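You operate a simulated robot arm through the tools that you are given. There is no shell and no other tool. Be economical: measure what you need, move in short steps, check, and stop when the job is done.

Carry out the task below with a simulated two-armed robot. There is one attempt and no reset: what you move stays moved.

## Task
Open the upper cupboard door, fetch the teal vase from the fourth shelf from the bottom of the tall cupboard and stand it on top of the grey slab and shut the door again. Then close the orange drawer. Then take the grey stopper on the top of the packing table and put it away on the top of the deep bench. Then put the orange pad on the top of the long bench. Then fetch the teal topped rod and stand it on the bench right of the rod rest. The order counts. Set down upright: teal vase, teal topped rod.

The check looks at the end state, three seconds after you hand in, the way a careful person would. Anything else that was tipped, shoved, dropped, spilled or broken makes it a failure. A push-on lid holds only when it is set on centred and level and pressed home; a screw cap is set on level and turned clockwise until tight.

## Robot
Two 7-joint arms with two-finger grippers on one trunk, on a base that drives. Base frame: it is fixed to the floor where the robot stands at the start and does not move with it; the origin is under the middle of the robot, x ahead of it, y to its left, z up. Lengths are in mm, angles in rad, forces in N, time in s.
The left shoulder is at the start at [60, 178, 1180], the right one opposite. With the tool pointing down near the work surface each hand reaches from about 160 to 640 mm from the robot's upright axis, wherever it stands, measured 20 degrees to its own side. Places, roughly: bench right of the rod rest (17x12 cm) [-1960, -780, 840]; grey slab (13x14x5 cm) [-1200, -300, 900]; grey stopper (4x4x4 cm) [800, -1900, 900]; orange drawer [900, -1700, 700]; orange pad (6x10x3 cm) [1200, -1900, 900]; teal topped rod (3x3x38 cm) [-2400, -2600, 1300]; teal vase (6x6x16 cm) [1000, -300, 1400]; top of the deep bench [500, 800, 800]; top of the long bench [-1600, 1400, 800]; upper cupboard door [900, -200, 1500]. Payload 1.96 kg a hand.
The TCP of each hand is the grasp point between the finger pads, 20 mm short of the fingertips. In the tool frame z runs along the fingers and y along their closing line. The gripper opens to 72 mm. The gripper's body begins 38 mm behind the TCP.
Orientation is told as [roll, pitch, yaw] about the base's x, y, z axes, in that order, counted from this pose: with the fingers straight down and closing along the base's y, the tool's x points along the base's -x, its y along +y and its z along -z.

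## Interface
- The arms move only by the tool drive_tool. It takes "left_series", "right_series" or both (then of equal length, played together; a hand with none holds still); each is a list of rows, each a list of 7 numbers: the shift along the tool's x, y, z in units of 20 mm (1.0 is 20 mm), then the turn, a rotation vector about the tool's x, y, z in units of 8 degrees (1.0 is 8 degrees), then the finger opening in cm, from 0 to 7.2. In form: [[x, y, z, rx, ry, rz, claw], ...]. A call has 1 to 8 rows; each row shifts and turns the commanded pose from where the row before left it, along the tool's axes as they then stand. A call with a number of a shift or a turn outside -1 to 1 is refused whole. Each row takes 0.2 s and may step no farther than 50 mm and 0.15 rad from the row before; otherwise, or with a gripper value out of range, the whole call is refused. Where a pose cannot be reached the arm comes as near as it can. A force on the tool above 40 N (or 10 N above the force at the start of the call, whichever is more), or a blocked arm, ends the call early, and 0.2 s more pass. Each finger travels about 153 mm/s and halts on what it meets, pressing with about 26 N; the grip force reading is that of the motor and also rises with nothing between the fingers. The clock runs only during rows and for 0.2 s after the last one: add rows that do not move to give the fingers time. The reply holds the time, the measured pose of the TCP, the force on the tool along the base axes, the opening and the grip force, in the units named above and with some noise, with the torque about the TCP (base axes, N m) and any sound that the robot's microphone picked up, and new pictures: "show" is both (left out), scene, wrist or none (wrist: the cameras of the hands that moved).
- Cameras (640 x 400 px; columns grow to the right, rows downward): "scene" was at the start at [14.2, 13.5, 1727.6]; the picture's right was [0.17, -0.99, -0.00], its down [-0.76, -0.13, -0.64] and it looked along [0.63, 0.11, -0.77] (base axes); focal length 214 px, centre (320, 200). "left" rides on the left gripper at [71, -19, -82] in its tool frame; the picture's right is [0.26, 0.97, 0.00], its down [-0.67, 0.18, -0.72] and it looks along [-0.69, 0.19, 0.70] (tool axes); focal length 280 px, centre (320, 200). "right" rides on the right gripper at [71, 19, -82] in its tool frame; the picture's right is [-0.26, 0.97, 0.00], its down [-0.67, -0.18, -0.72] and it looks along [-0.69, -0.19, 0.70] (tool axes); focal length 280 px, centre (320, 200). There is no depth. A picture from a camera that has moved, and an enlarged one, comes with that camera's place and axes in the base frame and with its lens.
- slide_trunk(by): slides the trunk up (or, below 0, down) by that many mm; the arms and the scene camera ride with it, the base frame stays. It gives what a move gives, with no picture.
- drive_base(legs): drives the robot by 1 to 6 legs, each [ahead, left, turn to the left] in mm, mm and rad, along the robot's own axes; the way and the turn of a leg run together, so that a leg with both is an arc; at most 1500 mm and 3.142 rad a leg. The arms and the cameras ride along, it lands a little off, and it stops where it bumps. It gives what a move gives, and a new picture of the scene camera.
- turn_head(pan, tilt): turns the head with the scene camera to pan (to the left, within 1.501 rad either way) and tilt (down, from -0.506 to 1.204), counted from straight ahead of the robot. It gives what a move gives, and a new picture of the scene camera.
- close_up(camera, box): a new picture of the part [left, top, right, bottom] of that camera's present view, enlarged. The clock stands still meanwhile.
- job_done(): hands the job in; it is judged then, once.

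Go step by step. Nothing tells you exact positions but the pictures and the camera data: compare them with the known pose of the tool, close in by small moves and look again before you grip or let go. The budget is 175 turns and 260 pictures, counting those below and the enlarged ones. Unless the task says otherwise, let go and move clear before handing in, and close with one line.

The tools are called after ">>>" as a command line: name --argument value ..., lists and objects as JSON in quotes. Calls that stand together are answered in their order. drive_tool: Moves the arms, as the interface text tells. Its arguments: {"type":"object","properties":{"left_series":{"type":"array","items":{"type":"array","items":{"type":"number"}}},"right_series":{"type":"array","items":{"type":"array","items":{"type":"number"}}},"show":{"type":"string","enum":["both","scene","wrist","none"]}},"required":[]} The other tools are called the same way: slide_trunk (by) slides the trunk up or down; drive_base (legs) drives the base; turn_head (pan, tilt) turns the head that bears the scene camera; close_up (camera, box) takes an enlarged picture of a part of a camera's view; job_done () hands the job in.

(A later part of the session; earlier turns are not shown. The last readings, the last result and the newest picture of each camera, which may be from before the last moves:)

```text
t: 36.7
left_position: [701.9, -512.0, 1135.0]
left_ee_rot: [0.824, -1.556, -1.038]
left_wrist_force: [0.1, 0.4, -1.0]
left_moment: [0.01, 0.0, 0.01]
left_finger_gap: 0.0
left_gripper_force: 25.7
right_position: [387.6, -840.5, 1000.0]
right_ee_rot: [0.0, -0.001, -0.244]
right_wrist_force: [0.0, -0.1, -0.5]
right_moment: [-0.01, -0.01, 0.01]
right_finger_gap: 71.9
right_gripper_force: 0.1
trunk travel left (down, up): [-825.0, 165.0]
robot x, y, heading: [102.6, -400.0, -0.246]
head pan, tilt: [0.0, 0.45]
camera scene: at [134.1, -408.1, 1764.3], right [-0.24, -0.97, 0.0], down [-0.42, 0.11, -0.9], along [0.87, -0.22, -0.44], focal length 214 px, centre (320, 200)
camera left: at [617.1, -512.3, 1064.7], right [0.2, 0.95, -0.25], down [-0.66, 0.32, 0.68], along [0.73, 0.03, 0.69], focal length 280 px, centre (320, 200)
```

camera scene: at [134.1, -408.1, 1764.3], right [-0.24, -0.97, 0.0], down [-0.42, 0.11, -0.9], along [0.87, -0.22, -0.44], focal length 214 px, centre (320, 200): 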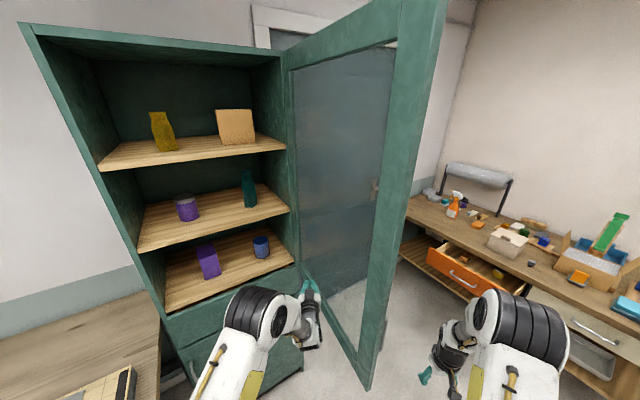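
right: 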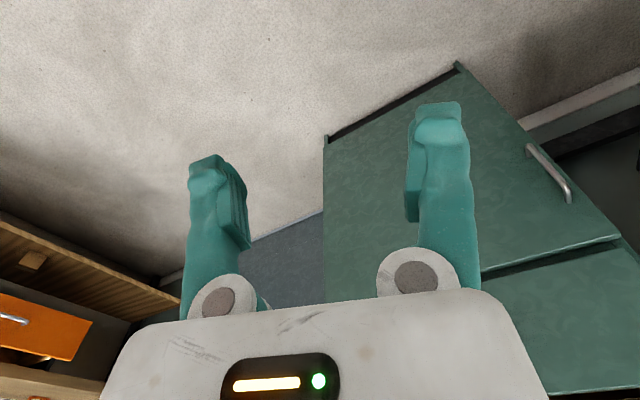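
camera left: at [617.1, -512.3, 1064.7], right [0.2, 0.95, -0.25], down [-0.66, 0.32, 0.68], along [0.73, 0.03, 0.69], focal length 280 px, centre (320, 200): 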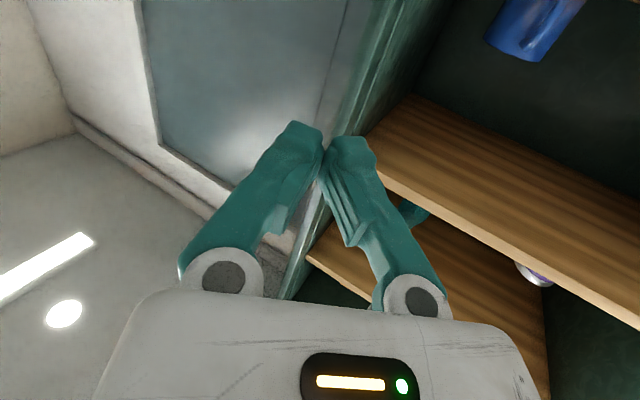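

The door is at about 90° and clear of the right arm's circle. I push it on toward 120° and draw the right hand back a little.

>>> drive_tool --left_series '[[0, -0.88, 0.48, 0, 0, 0, 0], [0, -0.88, 0.48, 0, 0, 0, 0], [0, -0.88, 0.48, 0, 0, 0, 0], [0, -0.88, 0.48, 0, 0, 0, 0], [0, -0.88, 0.48, 0, 0, 0, 0], [0, -0.88, 0.48, 0, 0, 0, 0], [0, -0.88, 0.48, 0, 0, 0, 0], [0, -0.88, 0.48, 0, 0, 0, 0]]' --right_series '[[0.8, 0, 0, 0, 0, 0, 7.2], [0.8, 0, 0, 0, 0, 0, 7.2], [0.8, 0, 0, 0, 0, 0, 7.2], [0.8, 0, 0, 0, 0, 0, 7.2], [0.8, 0, 0, 0, 0, 0, 7.2], [0.8, 0, 0, 0, 0, 0, 7.2], [0, 0, 0, 0, 0, 0, 7.2], [0, 0, 0, 0, 0, 0, 7.2]]' --show "scene"

```text
t: 38.3
left_position: [738.7, -636.8, 1136.0]
left_ee_rot: [0.809, -1.56, -1.014]
left_wrist_force: [-0.8, -0.3, 0.9]
left_moment: [0.04, 0.01, -0.01]
left_finger_gap: 0.1
left_gripper_force: 25.8
right_position: [294.1, -813.6, 1002.8]
right_ee_rot: [-0.004, 0.0, -0.246]
right_wrist_force: [-0.2, 0.9, -0.2]
right_moment: [-0.05, 0.01, 0.0]
right_finger_gap: 72.0
right_gripper_force: 0.0
trunk travel left (down, up): [-825.0, 165.0]
robot x, y, heading: [104.5, -401.0, -0.245]
head pan, tilt: [0.0, 0.45]
stopped in row 7 (left hand): the force on the tool passed its limit at 52 N (the readings are from after the stop); the commanded pose is now the measured one
camera scene: at [131.5, -405.2, 1764.3], right [-0.24, -0.97, 0.0], down [-0.42, 0.1, -0.9], along [0.87, -0.22, -0.43], focal length 214 px, centre (320, 200)
```

scene: 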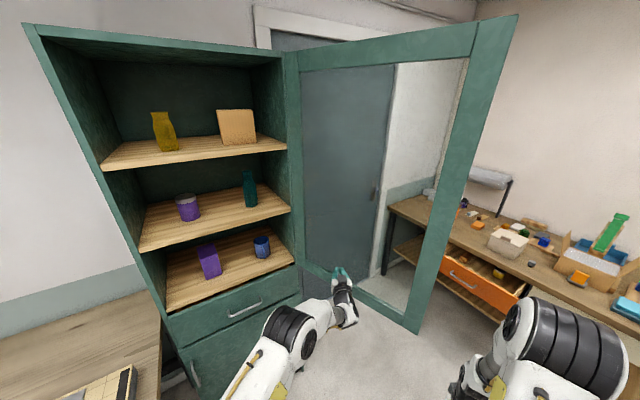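

The door rests at about 115°. I bring the left hand back in front of the opening, higher, and slide the trunk up.

>>> drive_tool --left_series '[[-0.3, 0.95, -0.2, -0.11, 0, 0, 0], [-0.3, 0.95, -0.2, -0.11, 0, 0, 0], [-0.3, 0.95, -0.2, -0.11, 0, 0, 0], [-0.3, 0.95, -0.2, -0.11, 0, 0, 0], [-0.3, 0.95, -0.2, -0.11, 0, 0, 0], [-0.3, 0.95, -0.2, -0.11, 0, 0, 0], [-0.3, 0.95, -0.2, -0.11, 0, 0, 0], [-0.3, 0.95, -0.2, -0.11, 0, 0, 0]]' --show "none"

>>> drive_tool --left_series '[[-0.3, 0.95, -0.2, -0.11, 0, 0, 0], [-0.3, 0.95, -0.2, -0.11, 0, 0, 0], [-0.3, 0.95, -0.2, -0.11, 0, 0, 2], [-0.3, 0.95, -0.2, -0.11, 0, 0, 3], [-0.3, 0.95, -0.2, -0.11, 0, 0, 5], [-0.3, 0.95, -0.2, -0.11, 0, 0, 7], [-0.3, 0.95, -0.2, -0.11, 0, 0, 7.2], [-0.3, 0.95, -0.2, -0.11, 0, 0, 7.2]]' --show "none"

>>> slide_trunk --by 160

>>> turn_head --pan 0.3 --tilt 0.5

```text
t: 40.1
left_position: [733.6, -482.1, 1183.0]
left_ee_rot: [0.899, -1.558, -0.978]
left_wrist_force: [-0.1, 0.6, -0.5]
left_moment: [0.0, -0.01, -0.05]
left_finger_gap: 0.0
left_gripper_force: 25.8
right_position: [295.6, -814.2, 1001.7]
right_ee_rot: [0.0, -0.002, -0.245]
right_wrist_force: [0.9, 0.8, -0.1]
right_moment: [0.01, 0.04, 0.01]
right_finger_gap: 72.0
right_gripper_force: 0.1
trunk travel left (down, up): [-825.0, 165.0]
robot x, y, heading: [105.3, -397.4, -0.243]
head pan, tilt: [0.0, 0.45]
```

```text
t: 41.9
left_position: [705.2, -329.6, 1233.9]
left_ee_rot: [1.054, -1.558, -1.012]
left_wrist_force: [0.1, 0.7, -0.1]
left_moment: [-0.02, 0.02, -0.02]
left_finger_gap: 72.0
left_gripper_force: 0.0
right_position: [295.5, -813.7, 1000.1]
right_ee_rot: [-0.001, -0.001, -0.245]
right_wrist_force: [-1.4, -0.1, 0.3]
right_moment: [0.0, 0.0, 0.01]
right_finger_gap: 72.1
right_gripper_force: 0.0
trunk travel left (down, up): [-825.0, 165.0]
robot x, y, heading: [108.4, -400.0, -0.243]
head pan, tilt: [0.0, 0.45]
```

```text
t: 43.7
left_position: [704.1, -331.4, 1393.4]
left_ee_rot: [1.037, -1.557, -0.997]
left_wrist_force: [-1.0, 0.1, 0.0]
left_moment: [0.06, -0.01, 0.0]
left_finger_gap: 72.0
left_gripper_force: 0.1
right_position: [295.3, -814.8, 1160.5]
right_ee_rot: [-0.003, -0.001, -0.243]
right_wrist_force: [-0.9, -0.5, -0.1]
right_moment: [-0.01, -0.01, 0.0]
right_finger_gap: 72.3
right_gripper_force: 0.1
trunk travel left (down, up): [-985.0, 5.0]
robot x, y, heading: [103.8, -404.5, -0.241]
head pan, tilt: [0.0, 0.45]
```

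```text
t: 44.5
left_position: [705.0, -330.1, 1394.1]
left_ee_rot: [1.043, -1.556, -1.002]
left_wrist_force: [-0.2, -1.6, -0.5]
left_moment: [-0.02, 0.04, -0.01]
left_finger_gap: 72.1
left_gripper_force: 0.1
right_position: [294.9, -815.3, 1159.5]
right_ee_rot: [-0.001, 0.0, -0.244]
right_wrist_force: [0.0, 0.3, 0.2]
right_moment: [-0.02, 0.01, -0.01]
right_finger_gap: 72.1
right_gripper_force: 0.2
trunk travel left (down, up): [-985.0, 5.0]
robot x, y, heading: [105.3, -404.9, -0.245]
head pan, tilt: [0.3, 0.499]
camera scene: at [136.0, -380.0, 1919.8], right [0.06, -1.0, 0.0], down [-0.48, -0.03, -0.88], along [0.88, 0.05, -0.48], focal length 214 px, centre (320, 200)
```

scene: 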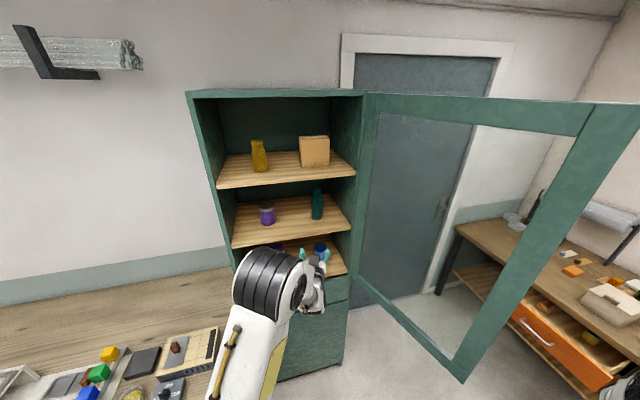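

The vase is at roughly [1080, -312], base z about 1303. I drive toward the cupboard and check with the wrist camera.

>>> drive_base --legs '[[150, 28, 0]]'

>>> drive_tool --left_series '[[0, 0, 0, 0, 0, 0, 7.2]]' --show "wrist"

```text
t: 45.9
left_position: [855.5, -338.0, 1393.7]
left_ee_rot: [1.208, -1.559, -1.163]
left_wrist_force: [0.5, -0.3, 0.6]
left_moment: [-0.02, 0.01, 0.04]
left_finger_gap: 72.0
left_gripper_force: 0.0
right_position: [447.1, -822.7, 1161.5]
right_ee_rot: [0.0, -0.004, -0.239]
right_wrist_force: [-0.4, -0.1, 0.2]
right_moment: [-0.01, -0.03, -0.03]
right_finger_gap: 72.0
right_gripper_force: 0.0
trunk travel left (down, up): [-985.0, 5.0]
robot x, y, heading: [261.1, -411.4, -0.244]
head pan, tilt: [0.3, 0.499]
camera scene: at [285.4, -388.2, 1919.9], right [0.06, -1.0, 0.0], down [-0.48, -0.03, -0.88], along [0.88, 0.05, -0.48], focal length 214 px, centre (320, 200)
```

scene: 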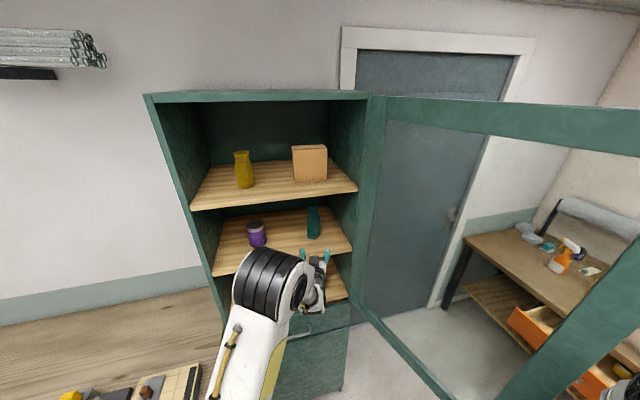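

```text
t: 46.3
left_position: [858.4, -337.7, 1393.7]
left_ee_rot: [1.061, -1.557, -1.015]
left_wrist_force: [-0.9, 0.5, -0.3]
left_moment: [0.0, 0.0, -0.01]
left_finger_gap: 72.1
left_gripper_force: 0.0
right_position: [451.0, -823.0, 1161.2]
right_ee_rot: [0.0, 0.0, -0.241]
right_wrist_force: [0.2, 0.0, 0.0]
right_moment: [-0.02, -0.01, -0.01]
right_finger_gap: 71.8
right_gripper_force: 0.1
trunk travel left (down, up): [-985.0, 5.0]
robot x, y, heading: [260.4, -409.0, -0.241]
head pan, tilt: [0.3, 0.499]
camera left: at [776.8, -360.3, 1322.7], right [-0.04, 0.97, -0.25], down [-0.72, 0.14, 0.68], along [0.69, 0.21, 0.69], focal length 280 px, centre (320, 200)
```

left: 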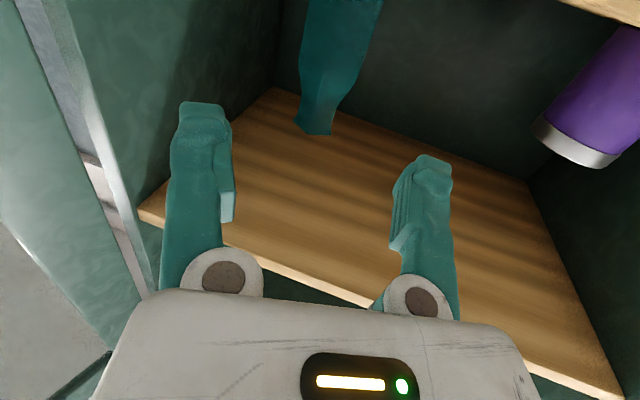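

Triangulated: vase axis at about [1042, -314], z 1320–1480. I shift 18 mm left and move in 110 mm, then look again.

>>> drive_tool --left_series '[[0, 0.45, 0.6, 0, 0, 0, 7.2], [0, 0.45, 0.8, 0, 0, 0, 7.2], [0, 0, 0.9, 0, 0, 0, 7.2], [0, 0, 0.9, 0, 0, 0, 7.2], [0, 0, 0.9, 0, 0, 0, 7.2], [0, 0, 0.9, 0, 0, 0, 7.2], [0, 0, 0, 0, 0, 0, 7.2]]'

```text
t: 47.9
left_position: [959.3, -316.1, 1393.3]
left_ee_rot: [1.061, -1.557, -1.019]
left_wrist_force: [0.2, 0.2, 0.6]
left_moment: [0.02, -0.03, 0.0]
left_finger_gap: 72.2
left_gripper_force: 0.1
right_position: [450.7, -823.2, 1160.9]
right_ee_rot: [-0.001, -0.001, -0.241]
right_wrist_force: [0.4, 0.7, -0.2]
right_moment: [-0.03, 0.0, 0.03]
right_finger_gap: 72.0
right_gripper_force: 0.1
trunk travel left (down, up): [-985.0, 5.0]
robot x, y, heading: [256.8, -407.0, -0.24]
head pan, tilt: [0.3, 0.499]
camera scene: at [289.7, -388.6, 1919.8], right [0.06, -1.0, 0.0], down [-0.48, -0.03, -0.88], along [0.88, 0.05, -0.48], focal length 214 px, centre (320, 200)
camera left: at [876.9, -338.5, 1322.6], right [-0.04, 0.97, -0.25], down [-0.72, 0.14, 0.68], along [0.69, 0.21, 0.69], focal length 280 px, centre (320, 200)
```

scene: 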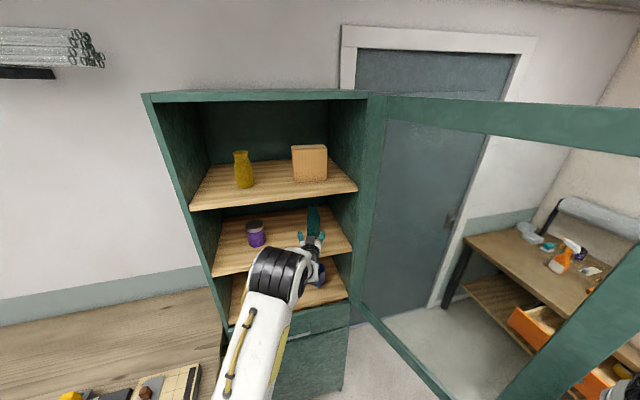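
left: 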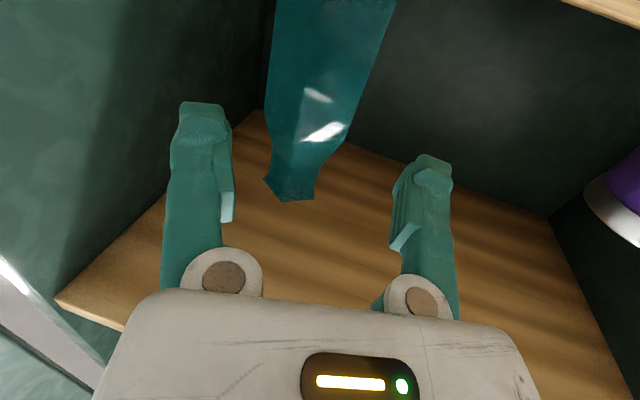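

Well aligned (about 3 mm off). I advance 78 mm and close on the vase.

>>> drive_tool --left_series '[[0, -0.1, 0.7, 0, 0, 0, 7.2], [0, -0.1, 0.7, 0, 0, 0, 7.2], [0, 0, 0.8, 0, 0, 0, 7.2], [0, 0, 0.8, 0, 0, 0, 7.2], [0, 0, 0.8, 0, 0, 0, 7.2], [0, 0, 0, 0, 0, 0, 7.2]]' --show "wrist"

```text
t: 49.1
left_position: [1007.9, -318.8, 1390.9]
left_ee_rot: [0.56, -1.545, -0.518]
left_wrist_force: [-34.0, -0.9, 12.1]
left_moment: [-0.21, 3.71, -0.47]
left_finger_gap: 72.1
left_gripper_force: 0.0
right_position: [439.8, -823.4, 1164.1]
right_ee_rot: [0.002, -0.009, -0.239]
right_wrist_force: [0.4, 0.3, -0.9]
right_moment: [0.0, -0.03, -0.01]
right_finger_gap: 71.9
right_gripper_force: 0.0
trunk travel left (down, up): [-985.0, 5.0]
robot x, y, heading: [257.4, -407.7, -0.237]
head pan, tilt: [0.3, 0.499]
stopped in row 5 (left hand): the force on the tool passed its limit at 51 N (the readings are from after the stop); the commanded pose is now the measured one
camera left: at [925.7, -340.9, 1321.0], right [-0.04, 0.97, -0.25], down [-0.71, 0.15, 0.69], along [0.71, 0.21, 0.68], focal length 280 px, centre (320, 200)
```

left: 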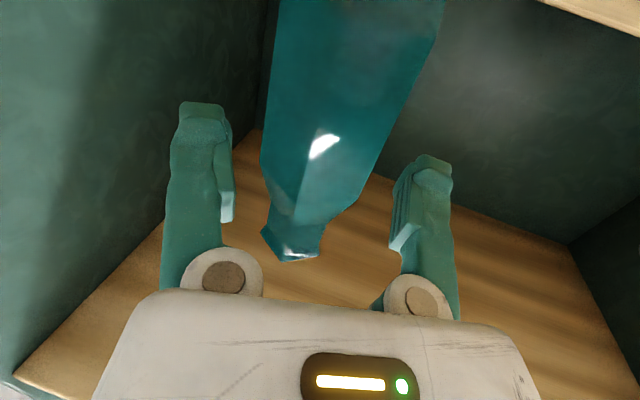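

The wrist's underside met the shelf edge. I back off, raise the hand 25 mm and tilt the fingers down about 12° to clear the edge, then look.

>>> drive_tool --left_series '[[0, 0, -1, 0, 0, 0, 7.2], [-0.6, 0, 0, 0, 0.75, 0, 7.2], [-0.6, 0, -0.1, 0, 0.75, 0, 7.2], [0, 0, 0, 0, 0, 0, 7.2]]' --show "wrist"

```text
t: 50.1
left_position: [1003.6, -318.2, 1406.8]
left_ee_rot: [0.059, -1.331, -0.017]
left_wrist_force: [-0.2, 0.6, -0.6]
left_moment: [0.01, 0.01, 0.01]
left_finger_gap: 72.0
left_gripper_force: 0.0
right_position: [452.5, -823.7, 1160.5]
right_ee_rot: [-0.001, 0.002, -0.24]
right_wrist_force: [0.9, 0.1, -0.4]
right_moment: [0.05, 0.01, 0.01]
right_finger_gap: 71.6
right_gripper_force: 0.1
trunk travel left (down, up): [-985.0, 5.0]
robot x, y, heading: [259.5, -403.7, -0.238]
head pan, tilt: [0.3, 0.499]
camera left: at [908.9, -341.1, 1356.7], right [-0.1, 0.97, -0.24], down [-0.54, 0.15, 0.83], along [0.83, 0.21, 0.51], focal length 280 px, centre (320, 200)
```

left: 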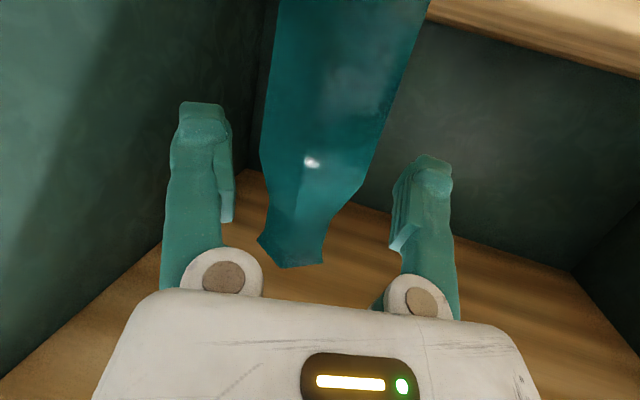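

Clear of the shelf and centred. I advance 36 mm level and close.

>>> drive_tool --left_series '[[-0.14, 0, 0.58, 0, 0, 0, 7.2], [-0.14, 0, 0.58, 0, 0, 0, 7.2], [-0.14, 0, 0.58, 0, 0, 0, 7.2], [0, 0, 0, 0, 0, 0, 7.2], [0, 0, 0, 0, 0, 0, 4], [0, 0, 0, 0, 0, 0, 3], [0, 0, 0, 0, 0, 0, 3]]' --show "wrist"

```text
t: 51.7
left_position: [1035.0, -316.9, 1409.3]
left_ee_rot: [0.06, -1.335, -0.017]
left_wrist_force: [-0.8, 0.2, 1.2]
left_moment: [0.03, 0.0, 0.01]
left_finger_gap: 47.7
left_gripper_force: 26.2
right_position: [448.0, -823.3, 1160.3]
right_ee_rot: [-0.001, -0.002, -0.242]
right_wrist_force: [-0.7, 0.3, 0.0]
right_moment: [0.01, -0.01, 0.0]
right_finger_gap: 71.9
right_gripper_force: 0.0
trunk travel left (down, up): [-985.0, 5.0]
robot x, y, heading: [256.0, -410.5, -0.241]
head pan, tilt: [0.3, 0.499]
camera left: at [940.9, -339.7, 1358.3], right [-0.1, 0.97, -0.24], down [-0.55, 0.15, 0.82], along [0.83, 0.21, 0.51], focal length 280 px, centre (320, 200)
```

left: 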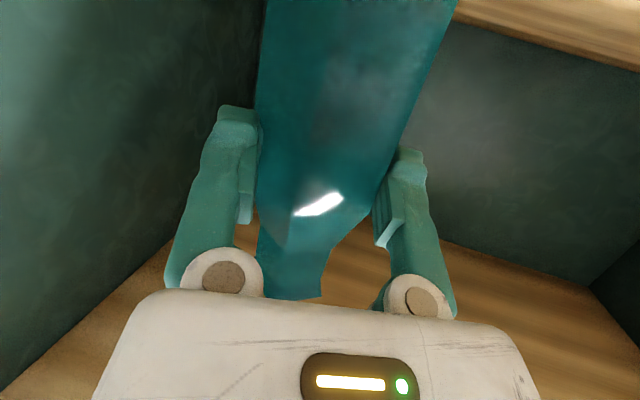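

The vase is gripped (48 mm). I lift 20 mm and retreat level out of the cupboard.

>>> drive_tool --left_series '[[-0.49, 0, -0.12, 0, 0, 0, 3], [-0.49, 0, -0.12, 0, 0, 0, 3], [0.1, 0, -0.4, 0, 0, 0, 3], [0.2, 0, -0.8, 0, 0, 0, 3], [0.23, 0, -0.95, 0, 0, 0, 3], [0.23, 0, -0.95, 0, 0, 0, 3], [0.23, 0, -0.95, 0, 0, 0, 3], [0.23, 0, -0.95, 0, 0, 0, 3]]' --show "scene"

>>> drive_tool --left_series '[[0.23, 0, -0.95, 0, 0, 0, 3], [0.23, 0, -0.95, 0, 0, 0, 3], [0.23, 0, -0.95, 0, 0, 0, 3], [0.23, 0, -0.95, 0, 0, 0, 3], [0.23, 0, -0.95, 0, 0, 0, 3], [0.23, 0, -0.95, 0, 0, 0, 3], [0.23, 0, -0.95, 0, 0, 0, 3], [0.23, 0, -0.95, 0, 0, 0, 3]]' --show "both"

```text
t: 53.5
left_position: [931.1, -322.4, 1429.7]
left_ee_rot: [0.059, -1.335, -0.019]
left_wrist_force: [-0.4, -0.2, -0.8]
left_moment: [0.01, 0.01, -0.02]
left_finger_gap: 29.9
left_gripper_force: 0.1
right_position: [450.0, -825.0, 1161.3]
right_ee_rot: [0.0, -0.003, -0.241]
right_wrist_force: [0.4, 0.0, -0.7]
right_moment: [0.02, 0.0, 0.0]
right_finger_gap: 72.0
right_gripper_force: 0.1
trunk travel left (down, up): [-985.0, 5.0]
robot x, y, heading: [256.0, -406.7, -0.237]
head pan, tilt: [0.3, 0.499]
camera scene: at [287.6, -388.3, 1919.8], right [0.06, -1.0, 0.0], down [-0.48, -0.03, -0.88], along [0.88, 0.05, -0.48], focal length 214 px, centre (320, 200)
```

scene: 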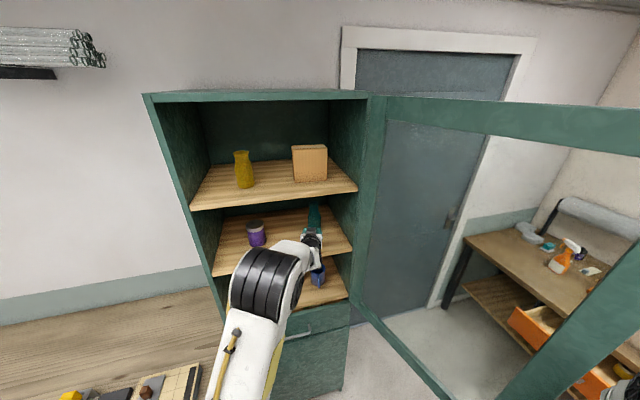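

```text
t: 55.3
left_position: [776.1, -327.8, 1428.9]
left_ee_rot: [0.06, -1.334, -0.014]
left_wrist_force: [0.0, -0.2, -0.3]
left_moment: [-0.02, -0.02, -0.03]
left_finger_gap: 29.9
left_gripper_force: 0.1
right_position: [449.5, -824.3, 1160.6]
right_ee_rot: [0.001, -0.001, -0.241]
right_wrist_force: [-0.5, 0.1, 0.2]
right_moment: [0.0, -0.03, 0.0]
right_finger_gap: 72.2
right_gripper_force: 0.0
trunk travel left (down, up): [-985.0, 5.0]
robot x, y, heading: [256.1, -412.5, -0.242]
head pan, tilt: [0.3, 0.499]
camera scene: at [287.3, -388.2, 1919.8], right [0.06, -1.0, 0.0], down [-0.48, -0.03, -0.88], along [0.88, 0.05, -0.48], focal length 214 px, centre (320, 200)
camera left: at [680.5, -351.3, 1378.3], right [-0.1, 0.97, -0.24], down [-0.55, 0.15, 0.82], along [0.83, 0.21, 0.51], focal length 280 px, centre (320, 200)
```

scene: 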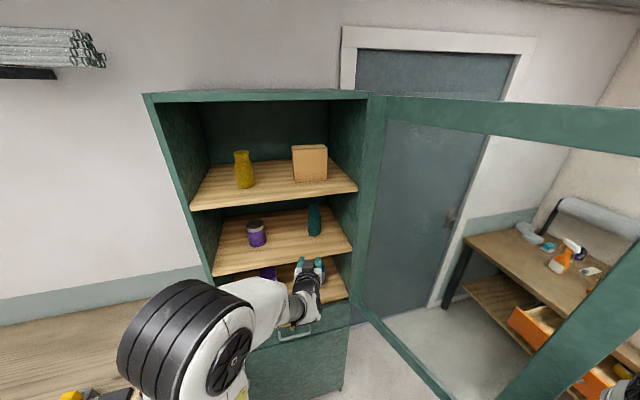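
left: 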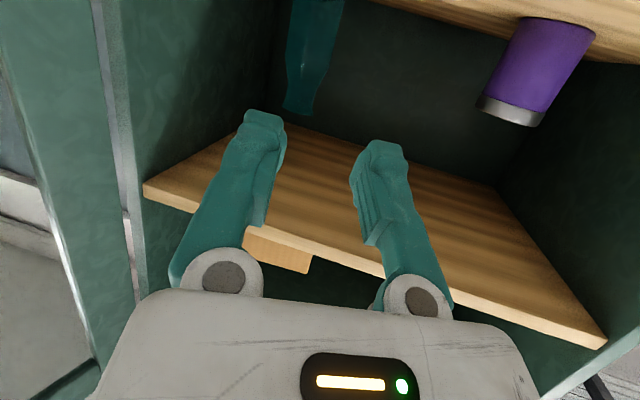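

The vase slipped out of the grip while lifting (I held the shoulder taper), but it still stands on its shelf. I'll take it lower and deeper, with more tilt to clear the shelf edge, and squeeze fully.

>>> drive_tool --left_series '[[0, 0, 0, 0, 0.9, 0, 7.2], [0, 0, 0, 0, 0.9, 0, 7.2], [0.8, 0, 0.42, 0, 0, 0, 7.2], [0.8, 0, 0.42, 0, 0, 0, 7.2], [0.6, 0, 0.3, 0, 0, 0, 7.2], [-0.42, 0, 0.8, 0, 0, 0, 7.2], [-0.42, 0, 0.8, 0, 0, 0, 7.2], [-0.42, 0, 0.8, 0, 0, 0, 7.2]]' --show "none"

>>> drive_tool --left_series '[[-0.42, 0, 0.8, 0, 0, 0, 7.2], [-0.42, 0, 0.8, 0, 0, 0, 7.2], [-0.42, 0, 0.8, 0, 0, 0, 7.2], [-0.42, 0, 0.8, 0, 0, 0, 7.2], [-0.42, 0, 0.8, 0, 0, 0, 7.2], [-0.42, 0, 0.8, 0, 0, 0, 7.2], [0, 0, 0, 0, 0, 0, 7.2]]'

```text
t: 57.1
left_position: [830.9, -325.0, 1379.4]
left_ee_rot: [0.029, -1.085, 0.015]
left_wrist_force: [0.8, -0.1, -0.3]
left_moment: [-0.01, 0.01, 0.0]
left_finger_gap: 72.2
left_gripper_force: 0.0
right_position: [449.1, -822.8, 1159.8]
right_ee_rot: [-0.001, 0.001, -0.241]
right_wrist_force: [0.1, 0.1, 0.4]
right_moment: [0.03, 0.01, 0.0]
right_finger_gap: 72.1
right_gripper_force: 0.1
trunk travel left (down, up): [-985.0, 5.0]
robot x, y, heading: [256.8, -409.4, -0.242]
head pan, tilt: [0.3, 0.499]
```

```text
t: 58.7
left_position: [939.3, -320.9, 1378.9]
left_ee_rot: [0.029, -1.084, 0.015]
left_wrist_force: [-0.3, 0.0, -0.3]
left_moment: [0.0, 0.01, -0.02]
left_finger_gap: 72.0
left_gripper_force: 0.1
right_position: [449.2, -822.9, 1161.7]
right_ee_rot: [-0.003, -0.001, -0.24]
right_wrist_force: [0.7, -0.6, -1.1]
right_moment: [0.02, 0.02, -0.01]
right_finger_gap: 72.0
right_gripper_force: 0.0
trunk travel left (down, up): [-985.0, 5.0]
robot x, y, heading: [255.6, -408.8, -0.239]
head pan, tilt: [0.3, 0.499]
camera scene: at [288.6, -388.4, 1919.8], right [0.06, -1.0, 0.0], down [-0.48, -0.03, -0.88], along [0.88, 0.05, -0.48], focal length 214 px, centre (320, 200)
camera left: at [834.5, -344.4, 1353.1], right [-0.16, 0.96, -0.22], down [-0.32, 0.16, 0.93], along [0.93, 0.22, 0.29], focal length 280 px, centre (320, 200)
```

scene: 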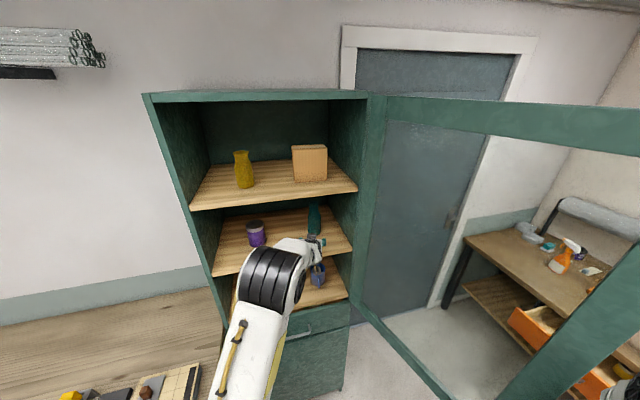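
left: 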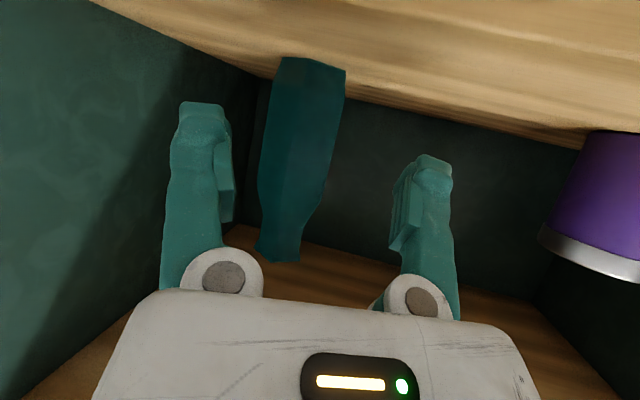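

Aligned within about 4 mm. I advance about 105 mm level and squeeze fully.

>>> drive_tool --left_series '[[-0.41, -0.08, 0.78, 0, 0, 0, 7.2], [-0.41, -0.08, 0.78, 0, 0, 0, 7.2], [-0.41, -0.05, 0.78, 0, 0, 0, 7.2], [-0.41, 0, 0.78, 0, 0, 0, 7.2], [-0.41, 0, 0.78, 0, 0, 0, 7.2], [-0.41, 0, 0.78, 0, 0, 0, 7.2], [0, 0, 0, 0, 0, 0, 7.2]]' --show "wrist"

```text
t: 60.3
left_position: [1045.6, -321.7, 1378.4]
left_ee_rot: [0.03, -1.085, 0.013]
left_wrist_force: [-0.1, -0.3, 0.2]
left_moment: [-0.01, 0.01, 0.02]
left_finger_gap: 71.9
left_gripper_force: 0.0
right_position: [449.9, -823.3, 1160.6]
right_ee_rot: [-0.002, 0.0, -0.241]
right_wrist_force: [-0.1, -0.3, -0.6]
right_moment: [0.02, -0.03, 0.01]
right_finger_gap: 71.8
right_gripper_force: 0.0
trunk travel left (down, up): [-985.0, 5.0]
robot x, y, heading: [257.6, -407.7, -0.246]
head pan, tilt: [0.3, 0.499]
camera left: at [942.0, -344.2, 1352.9], right [-0.16, 0.96, -0.22], down [-0.32, 0.16, 0.93], along [0.93, 0.22, 0.29], focal length 280 px, centre (320, 200)
```

left: 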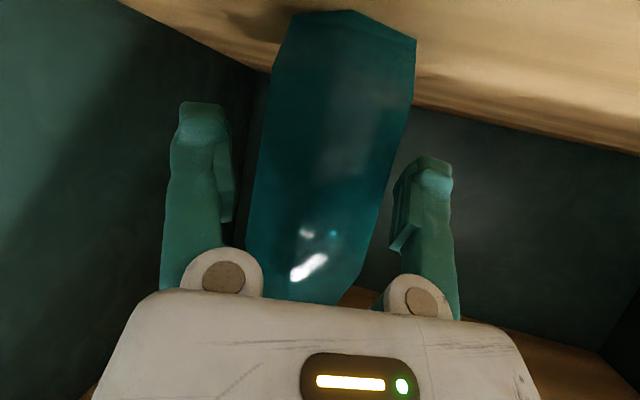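

The vase axis seems about 15 mm further on; I advance that and close.

>>> drive_tool --left_series '[[-0.33, 0, 0.6, 0, 0, 0, 7.2], [0, 0, 0, 0, 0, 0, 7.2], [0, 0, 0, 0, 0, 0, 4], [0, 0, 0, 0, 0, 0, 0], [0, 0, 0, 0, 0, 0, 0]]' --show "wrist"

```text
t: 61.5
left_position: [1060.4, -320.4, 1377.7]
left_ee_rot: [0.031, -1.082, 0.015]
left_wrist_force: [0.5, -0.4, -0.3]
left_moment: [0.01, 0.02, 0.04]
left_finger_gap: 54.7
left_gripper_force: 25.8
right_position: [450.8, -824.1, 1160.2]
right_ee_rot: [-0.002, -0.001, -0.242]
right_wrist_force: [-0.6, -0.9, -0.9]
right_moment: [0.02, 0.04, 0.0]
right_finger_gap: 72.0
right_gripper_force: 0.0
trunk travel left (down, up): [-985.0, 5.0]
robot x, y, heading: [256.6, -409.0, -0.24]
head pan, tilt: [0.3, 0.499]
camera left: at [955.6, -343.8, 1352.6], right [-0.16, 0.96, -0.22], down [-0.32, 0.16, 0.93], along [0.93, 0.22, 0.28], focal length 280 px, centre (320, 200)
```

left: 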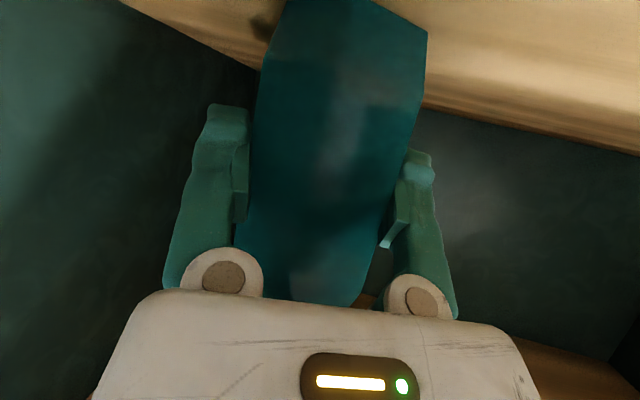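

Gripped at 55 mm. I lift 20 mm slowly and check.

>>> drive_tool --left_series '[[-0.22, 0, -0.12, 0, 0, 0, 0], [-0.22, 0, -0.12, 0, 0, 0, 0], [-0.22, 0, -0.12, 0, 0, 0, 0], [-0.22, 0, -0.12, 0, 0, 0, 0], [0, 0, 0, 0, 0, 0, 0]]' --show "wrist"

```text
t: 62.7
left_position: [1060.6, -321.8, 1397.4]
left_ee_rot: [0.028, -1.082, 0.015]
left_wrist_force: [0.4, -0.8, -2.5]
left_moment: [-0.01, 0.01, 0.02]
left_finger_gap: 54.8
left_gripper_force: 25.1
right_position: [451.6, -823.6, 1160.3]
right_ee_rot: [-0.003, 0.001, -0.241]
right_wrist_force: [-0.5, 0.6, 0.3]
right_moment: [0.0, -0.03, 0.02]
right_finger_gap: 71.9
right_gripper_force: 0.0
trunk travel left (down, up): [-985.0, 5.0]
robot x, y, heading: [259.0, -412.0, -0.241]
head pan, tilt: [0.3, 0.499]
camera left: at [955.3, -344.7, 1372.2], right [-0.16, 0.96, -0.22], down [-0.32, 0.16, 0.93], along [0.93, 0.22, 0.28], focal length 280 px, centre (320, 200)
```

left: 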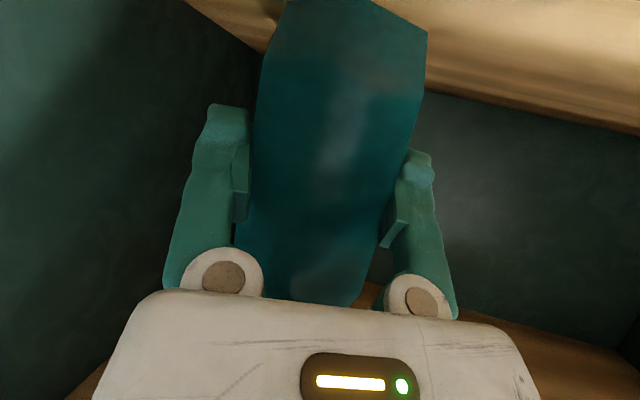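

The vase is lifted. I back the base straight away from the cupboard.

>>> drive_base --legs '[[-264, -144, 0]]'

```text
t: 64.7
left_position: [769.0, -394.3, 1395.7]
left_ee_rot: [0.03, -1.081, 0.019]
left_wrist_force: [0.5, -0.3, -4.0]
left_moment: [0.01, 0.01, 0.0]
left_finger_gap: 54.4
left_gripper_force: 25.3
right_position: [162.7, -900.0, 1160.4]
right_ee_rot: [-0.003, 0.001, -0.235]
right_wrist_force: [1.1, -0.6, -0.4]
right_moment: [0.0, 0.02, -0.01]
right_finger_gap: 72.0
right_gripper_force: 0.0
trunk travel left (down, up): [-985.0, 5.0]
robot x, y, heading: [-32.4, -486.6, -0.239]
head pan, tilt: [0.3, 0.499]
camera scene: at [0.6, -465.0, 1919.7], right [0.06, -1.0, 0.0], down [-0.48, -0.03, -0.88], along [0.88, 0.06, -0.48], focal length 214 px, centre (320, 200)
```

scene: 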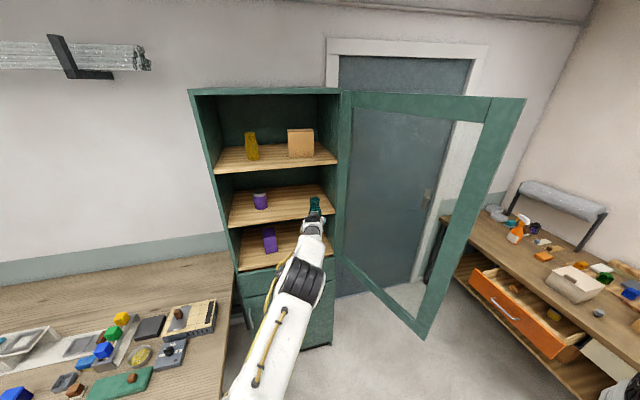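

Out cleanly. I draw the arm in, level, and then turn round to look for the grey slab.

>>> drive_tool --left_series '[[0.42, 0, -0.8, 0, 0, 0, 0], [0.42, 0, -0.8, 0, 0, 0, 0], [0.42, 0, -0.8, 0, 0, 0, 0], [0.42, 0, -0.8, 0, 0, 0, 0], [0.42, 0, -0.8, 0, 0, 0, 0], [0.42, 0, -0.8, 0, 0, 0, 0], [0.42, 0, -0.8, 0, 0, 0, 0], [0.42, 0, -0.8, 0, 0, 0, 0]]' --show "none"

>>> drive_tool --left_series '[[0.42, 0, -0.8, 0, 0, 0, 0], [0.42, 0, -0.8, 0, 0, 0, 0], [0.42, 0, -0.8, 0, 0, 0, 0], [0.42, 0, -0.8, 0, 0, 0, 0]]' --show "none"

>>> drive_base --legs '[[0, 0, -1.45], [0, 0, -1.45]]'

>>> turn_head --pan 0.0 --tilt 0.5

```text
t: 66.5
left_position: [621.9, -403.3, 1398.8]
left_ee_rot: [0.03, -1.084, 0.02]
left_wrist_force: [0.4, -0.3, -1.0]
left_moment: [0.0, 0.0, 0.02]
left_finger_gap: 0.0
left_gripper_force: 25.9
right_position: [158.7, -900.2, 1160.5]
right_ee_rot: [0.001, -0.001, -0.237]
right_wrist_force: [0.1, 0.1, 0.2]
right_moment: [0.0, 0.0, 0.0]
right_finger_gap: 72.1
right_gripper_force: 0.0
trunk travel left (down, up): [-985.0, 5.0]
robot x, y, heading: [-32.9, -488.5, -0.235]
head pan, tilt: [0.3, 0.499]
```

```text
t: 67.5
left_position: [548.0, -406.2, 1398.1]
left_ee_rot: [0.028, -1.086, 0.02]
left_wrist_force: [0.5, 0.0, -1.3]
left_moment: [-0.01, 0.04, 0.01]
left_finger_gap: 0.2
left_gripper_force: 26.0
right_position: [159.2, -900.2, 1161.7]
right_ee_rot: [-0.001, -0.002, -0.236]
right_wrist_force: [-0.2, 0.2, 0.4]
right_moment: [-0.01, 0.01, 0.0]
right_finger_gap: 71.6
right_gripper_force: 0.1
trunk travel left (down, up): [-985.0, 5.0]
robot x, y, heading: [-32.0, -484.0, -0.237]
head pan, tilt: [0.3, 0.499]
```

```text
t: 75.1
left_position: [-585.6, -697.3, 1397.9]
left_ee_rot: [0.031, -1.083, -2.896]
left_wrist_force: [0.0, -0.3, -1.1]
left_moment: [0.01, -0.02, -0.01]
left_finger_gap: 0.1
left_gripper_force: 25.5
right_position: [-316.3, -127.1, 1161.2]
right_ee_rot: [-0.004, 0.001, 3.129]
right_wrist_force: [-0.5, 0.0, -0.6]
right_moment: [0.02, 0.0, -0.01]
right_finger_gap: 71.9
right_gripper_force: 0.0
trunk travel left (down, up): [-985.0, 5.0]
robot x, y, heading: [-30.8, -485.4, 3.139]
head pan, tilt: [0.3, 0.499]
camera scene: at [-63.5, -512.5, 1919.8], right [-0.29, 0.96, 0.0], down [0.46, 0.14, -0.88], along [-0.84, -0.25, -0.48], focal length 214 px, centre (320, 200)
```

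scene: 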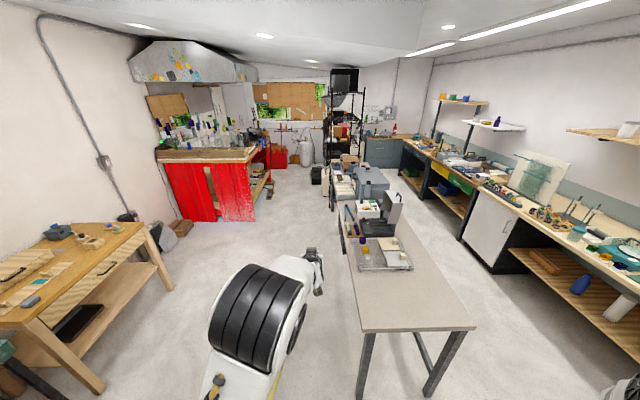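

```text
t: 75.9
left_position: [-584.4, -696.6, 1397.0]
left_ee_rot: [0.031, -1.085, -2.897]
left_wrist_force: [-0.3, -0.3, -0.4]
left_moment: [0.03, 0.01, 0.0]
left_finger_gap: 0.0
left_gripper_force: 25.9
right_position: [-316.5, -127.5, 1160.6]
right_ee_rot: [-0.001, -0.001, 3.132]
right_wrist_force: [-0.1, 1.4, 0.3]
right_moment: [-0.03, 0.02, 0.0]
right_finger_gap: 72.3
right_gripper_force: 0.1
trunk travel left (down, up): [-985.0, 5.0]
robot x, y, heading: [-36.6, -489.6, 3.131]
head pan, tilt: [0.0, 0.499]
camera scene: at [-67.2, -485.2, 1919.8], right [0.01, 1.0, 0.0], down [0.48, 0.0, -0.88], along [-0.88, 0.01, -0.48], focal length 214 px, centre (320, 200)
```

scene: 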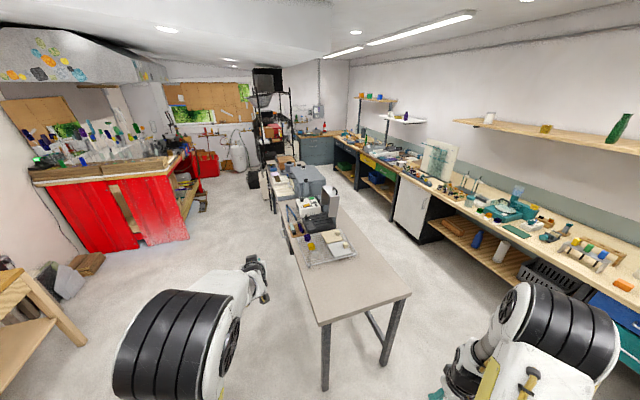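

The fingers read fully closed: the vase is no longer in the hand. I turn back to see where it is.

>>> drive_base --legs '[[0, 0, 1.45], [0, 0, 1.2]]'

>>> turn_head --pan 0.3 --tilt 0.9

```text
t: 82.8
left_position: [548.8, -564.4, 1398.8]
left_ee_rot: [0.031, -1.085, -0.253]
left_wrist_force: [0.5, -0.1, -0.2]
left_moment: [-0.02, -0.01, -0.02]
left_finger_gap: 0.0
left_gripper_force: 26.0
right_position: [40.6, -936.7, 1160.8]
right_ee_rot: [0.0, 0.0, -0.506]
right_wrist_force: [0.1, 0.2, 0.9]
right_moment: [0.01, 0.02, 0.01]
right_finger_gap: 72.1
right_gripper_force: 0.1
trunk travel left (down, up): [-985.0, 5.0]
robot x, y, heading: [-34.5, -487.5, -0.502]
head pan, tilt: [0.0, 0.499]
camera scene: at [-9.1, -501.1, 1919.8], right [-0.49, -0.87, 0.0], down [-0.42, 0.23, -0.88], along [0.77, -0.43, -0.48], focal length 214 px, centre (320, 200)
```

scene: 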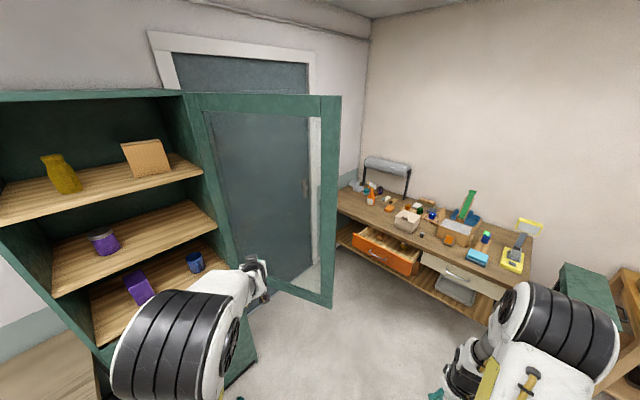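

```text
t: 83.7
left_position: [549.5, -564.8, 1398.3]
left_ee_rot: [0.032, -1.087, -0.252]
left_wrist_force: [-0.1, -0.5, 0.2]
left_moment: [0.0, -0.01, 0.04]
left_finger_gap: 0.0
left_gripper_force: 25.5
right_position: [40.8, -936.7, 1160.0]
right_ee_rot: [-0.001, -0.001, -0.507]
right_wrist_force: [-0.2, 0.1, -0.5]
right_moment: [-0.01, -0.01, 0.0]
right_finger_gap: 71.8
right_gripper_force: 0.1
trunk travel left (down, up): [-985.0, 5.0]
robot x, y, heading: [-37.7, -488.9, -0.507]
head pan, tilt: [0.3, 0.901]
camera scene: at [-14.5, -472.2, 1886.0], right [-0.21, -0.98, 0.0], down [-0.77, 0.16, -0.62], along [0.61, -0.13, -0.78], focal length 214 px, centre (320, 200)
```

scene: 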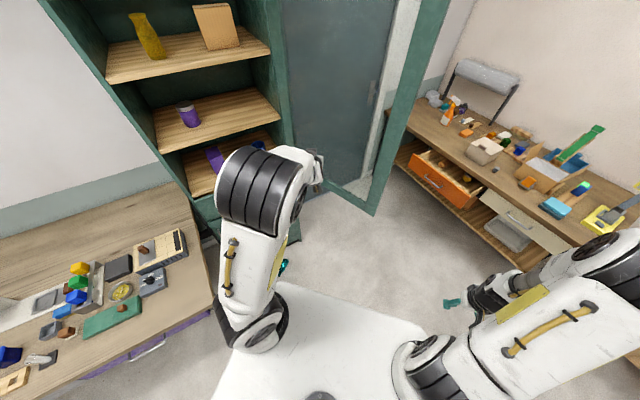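

A teal piece lies on the floor near the cupboard's foot. I back off a little to get a clear view of it.

>>> drive_base --legs '[[-300, -100, 0]]'

>>> turn_head --pan 0.65 --tilt 0.9

```text
t: 85.8
left_position: [244.8, -504.3, 1396.7]
left_ee_rot: [0.028, -1.081, -0.247]
left_wrist_force: [-0.5, -0.1, 1.1]
left_moment: [-0.01, -0.01, -0.01]
left_finger_gap: 0.2
left_gripper_force: 25.9
right_position: [-261.8, -879.8, 1161.5]
right_ee_rot: [-0.003, 0.002, -0.502]
right_wrist_force: [0.5, -0.3, 0.5]
right_moment: [0.04, 0.05, -0.01]
right_finger_gap: 71.9
right_gripper_force: 0.1
trunk travel left (down, up): [-985.0, 5.0]
robot x, y, heading: [-347.2, -425.7, -0.505]
head pan, tilt: [0.3, 0.901]
camera scene: at [-319.2, -415.1, 1885.9], right [-0.2, -0.98, 0.0], down [-0.77, 0.16, -0.62], along [0.61, -0.12, -0.78], focal length 214 px, centre (320, 200)
```

scene: 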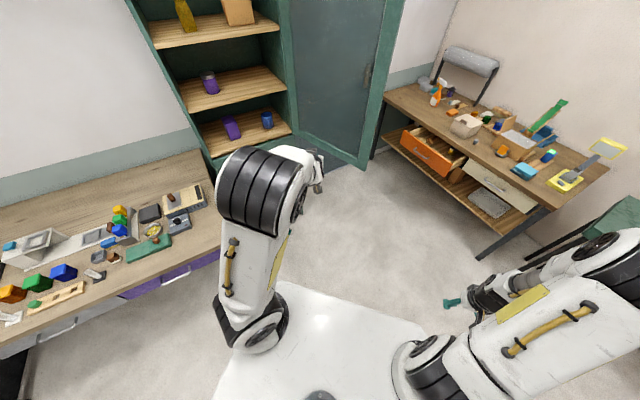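

```text
t: 86.6
left_position: [240.3, -503.9, 1398.0]
left_ee_rot: [0.031, -1.083, -0.247]
left_wrist_force: [-0.2, -0.9, 0.3]
left_moment: [0.01, -0.04, 0.0]
left_finger_gap: 0.0
left_gripper_force: 26.0
right_position: [-264.4, -878.9, 1161.3]
right_ee_rot: [0.001, -0.001, -0.504]
right_wrist_force: [-0.4, 0.2, 0.2]
right_moment: [0.0, 0.01, 0.0]
right_finger_gap: 71.9
right_gripper_force: 0.1
trunk travel left (down, up): [-985.0, 5.0]
robot x, y, heading: [-343.5, -432.6, -0.506]
head pan, tilt: [0.649, 0.901]
camera scene: at [-323.1, -388.1, 1885.9], right [0.15, -0.99, 0.0], down [-0.77, -0.11, -0.62], along [0.62, 0.09, -0.78], focal length 214 px, centre (320, 200)
```

scene: 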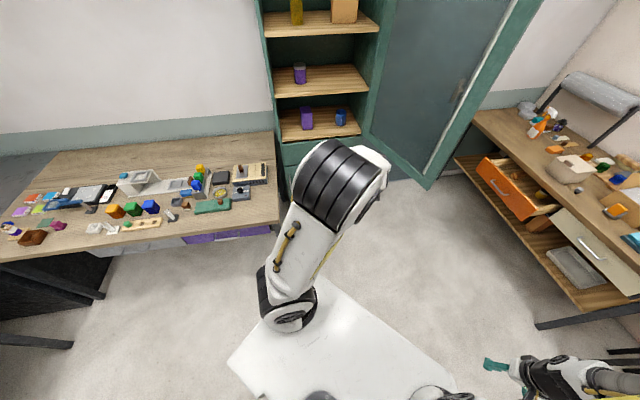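

The arm hides that spot; I turn the base left so the arm clears the view.

>>> drive_base --legs '[[0, 0, 0.9]]'

>>> turn_head --pan -0.5 --tilt 0.85

```text
t: 89.3
left_position: [79.2, -17.3, 1398.1]
left_ee_rot: [0.029, -1.084, 0.654]
left_wrist_force: [0.2, 0.2, 0.6]
left_moment: [-0.02, 0.0, -0.02]
left_finger_gap: 0.3
left_gripper_force: 25.9
right_position: [59.1, -647.7, 1160.1]
right_ee_rot: [0.001, -0.002, 0.399]
right_wrist_force: [0.0, -0.1, 0.5]
right_moment: [0.01, 0.0, 0.0]
right_finger_gap: 72.0
right_gripper_force: 0.0
trunk travel left (down, up): [-985.0, 5.0]
robot x, y, heading: [-342.7, -428.0, 0.405]
head pan, tilt: [0.649, 0.901]
camera scene: at [-361.4, -386.4, 1885.9], right [0.87, -0.5, 0.0], down [-0.39, -0.68, -0.62], along [0.31, 0.54, -0.78], focal length 214 px, centre (320, 200)
```

scene: 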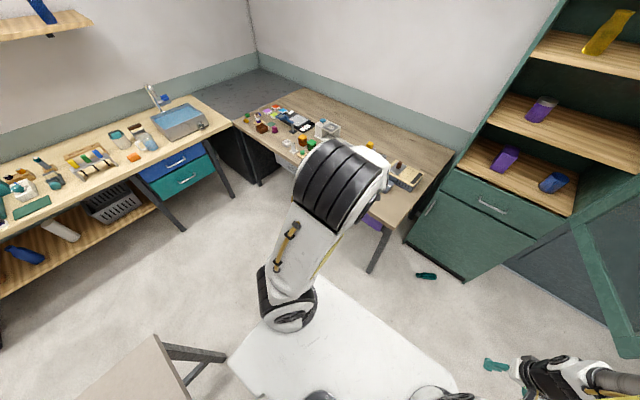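

```text
t: 90.7
left_position: [79.8, -17.6, 1398.0]
left_ee_rot: [0.029, -1.083, 0.655]
left_wrist_force: [0.1, -0.6, 0.3]
left_moment: [-0.02, -0.02, 0.03]
left_finger_gap: 0.0
left_gripper_force: 26.0
right_position: [59.3, -646.4, 1160.4]
right_ee_rot: [-0.001, -0.001, 0.401]
right_wrist_force: [0.2, 0.7, -0.4]
right_moment: [0.01, 0.0, 0.01]
right_finger_gap: 71.8
right_gripper_force: 0.0
trunk travel left (down, up): [-985.0, 5.0]
robot x, y, heading: [-343.2, -432.1, 0.396]
head pan, tilt: [-0.499, 0.85]
camera scene: at [-321.3, -459.1, 1889.8], right [-0.1, -1.0, 0.0], down [-0.75, 0.07, -0.66], along [0.66, -0.07, -0.75], focal length 214 px, centre (320, 200)
```

scene: 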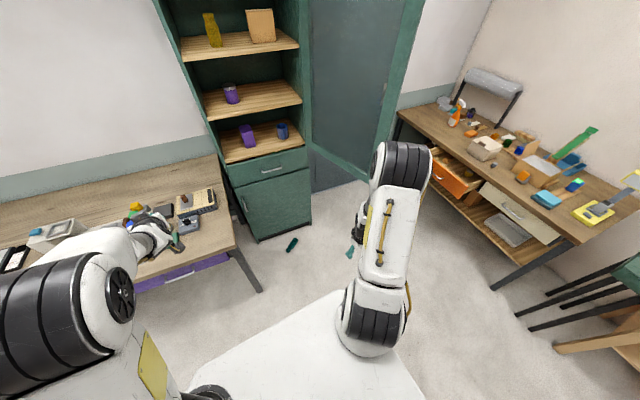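

>>> close_up --camera "scene" --box '[260, 220, 324, 260]'

```text
10.00 times, centred on (292, 240) of scene
camera zoom: at [-321.3, -459.1, 1889.8], right [-0.1, -1.0, 0.0], down [-0.75, 0.07, -0.66], along [0.66, -0.07, -0.75], focal length 2145 px, centre (600, -200)
```

zoom: 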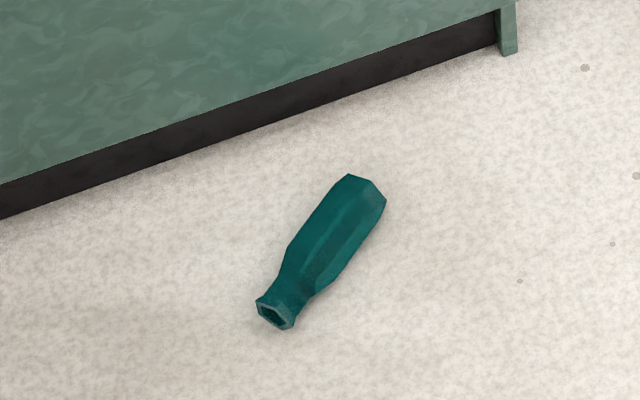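

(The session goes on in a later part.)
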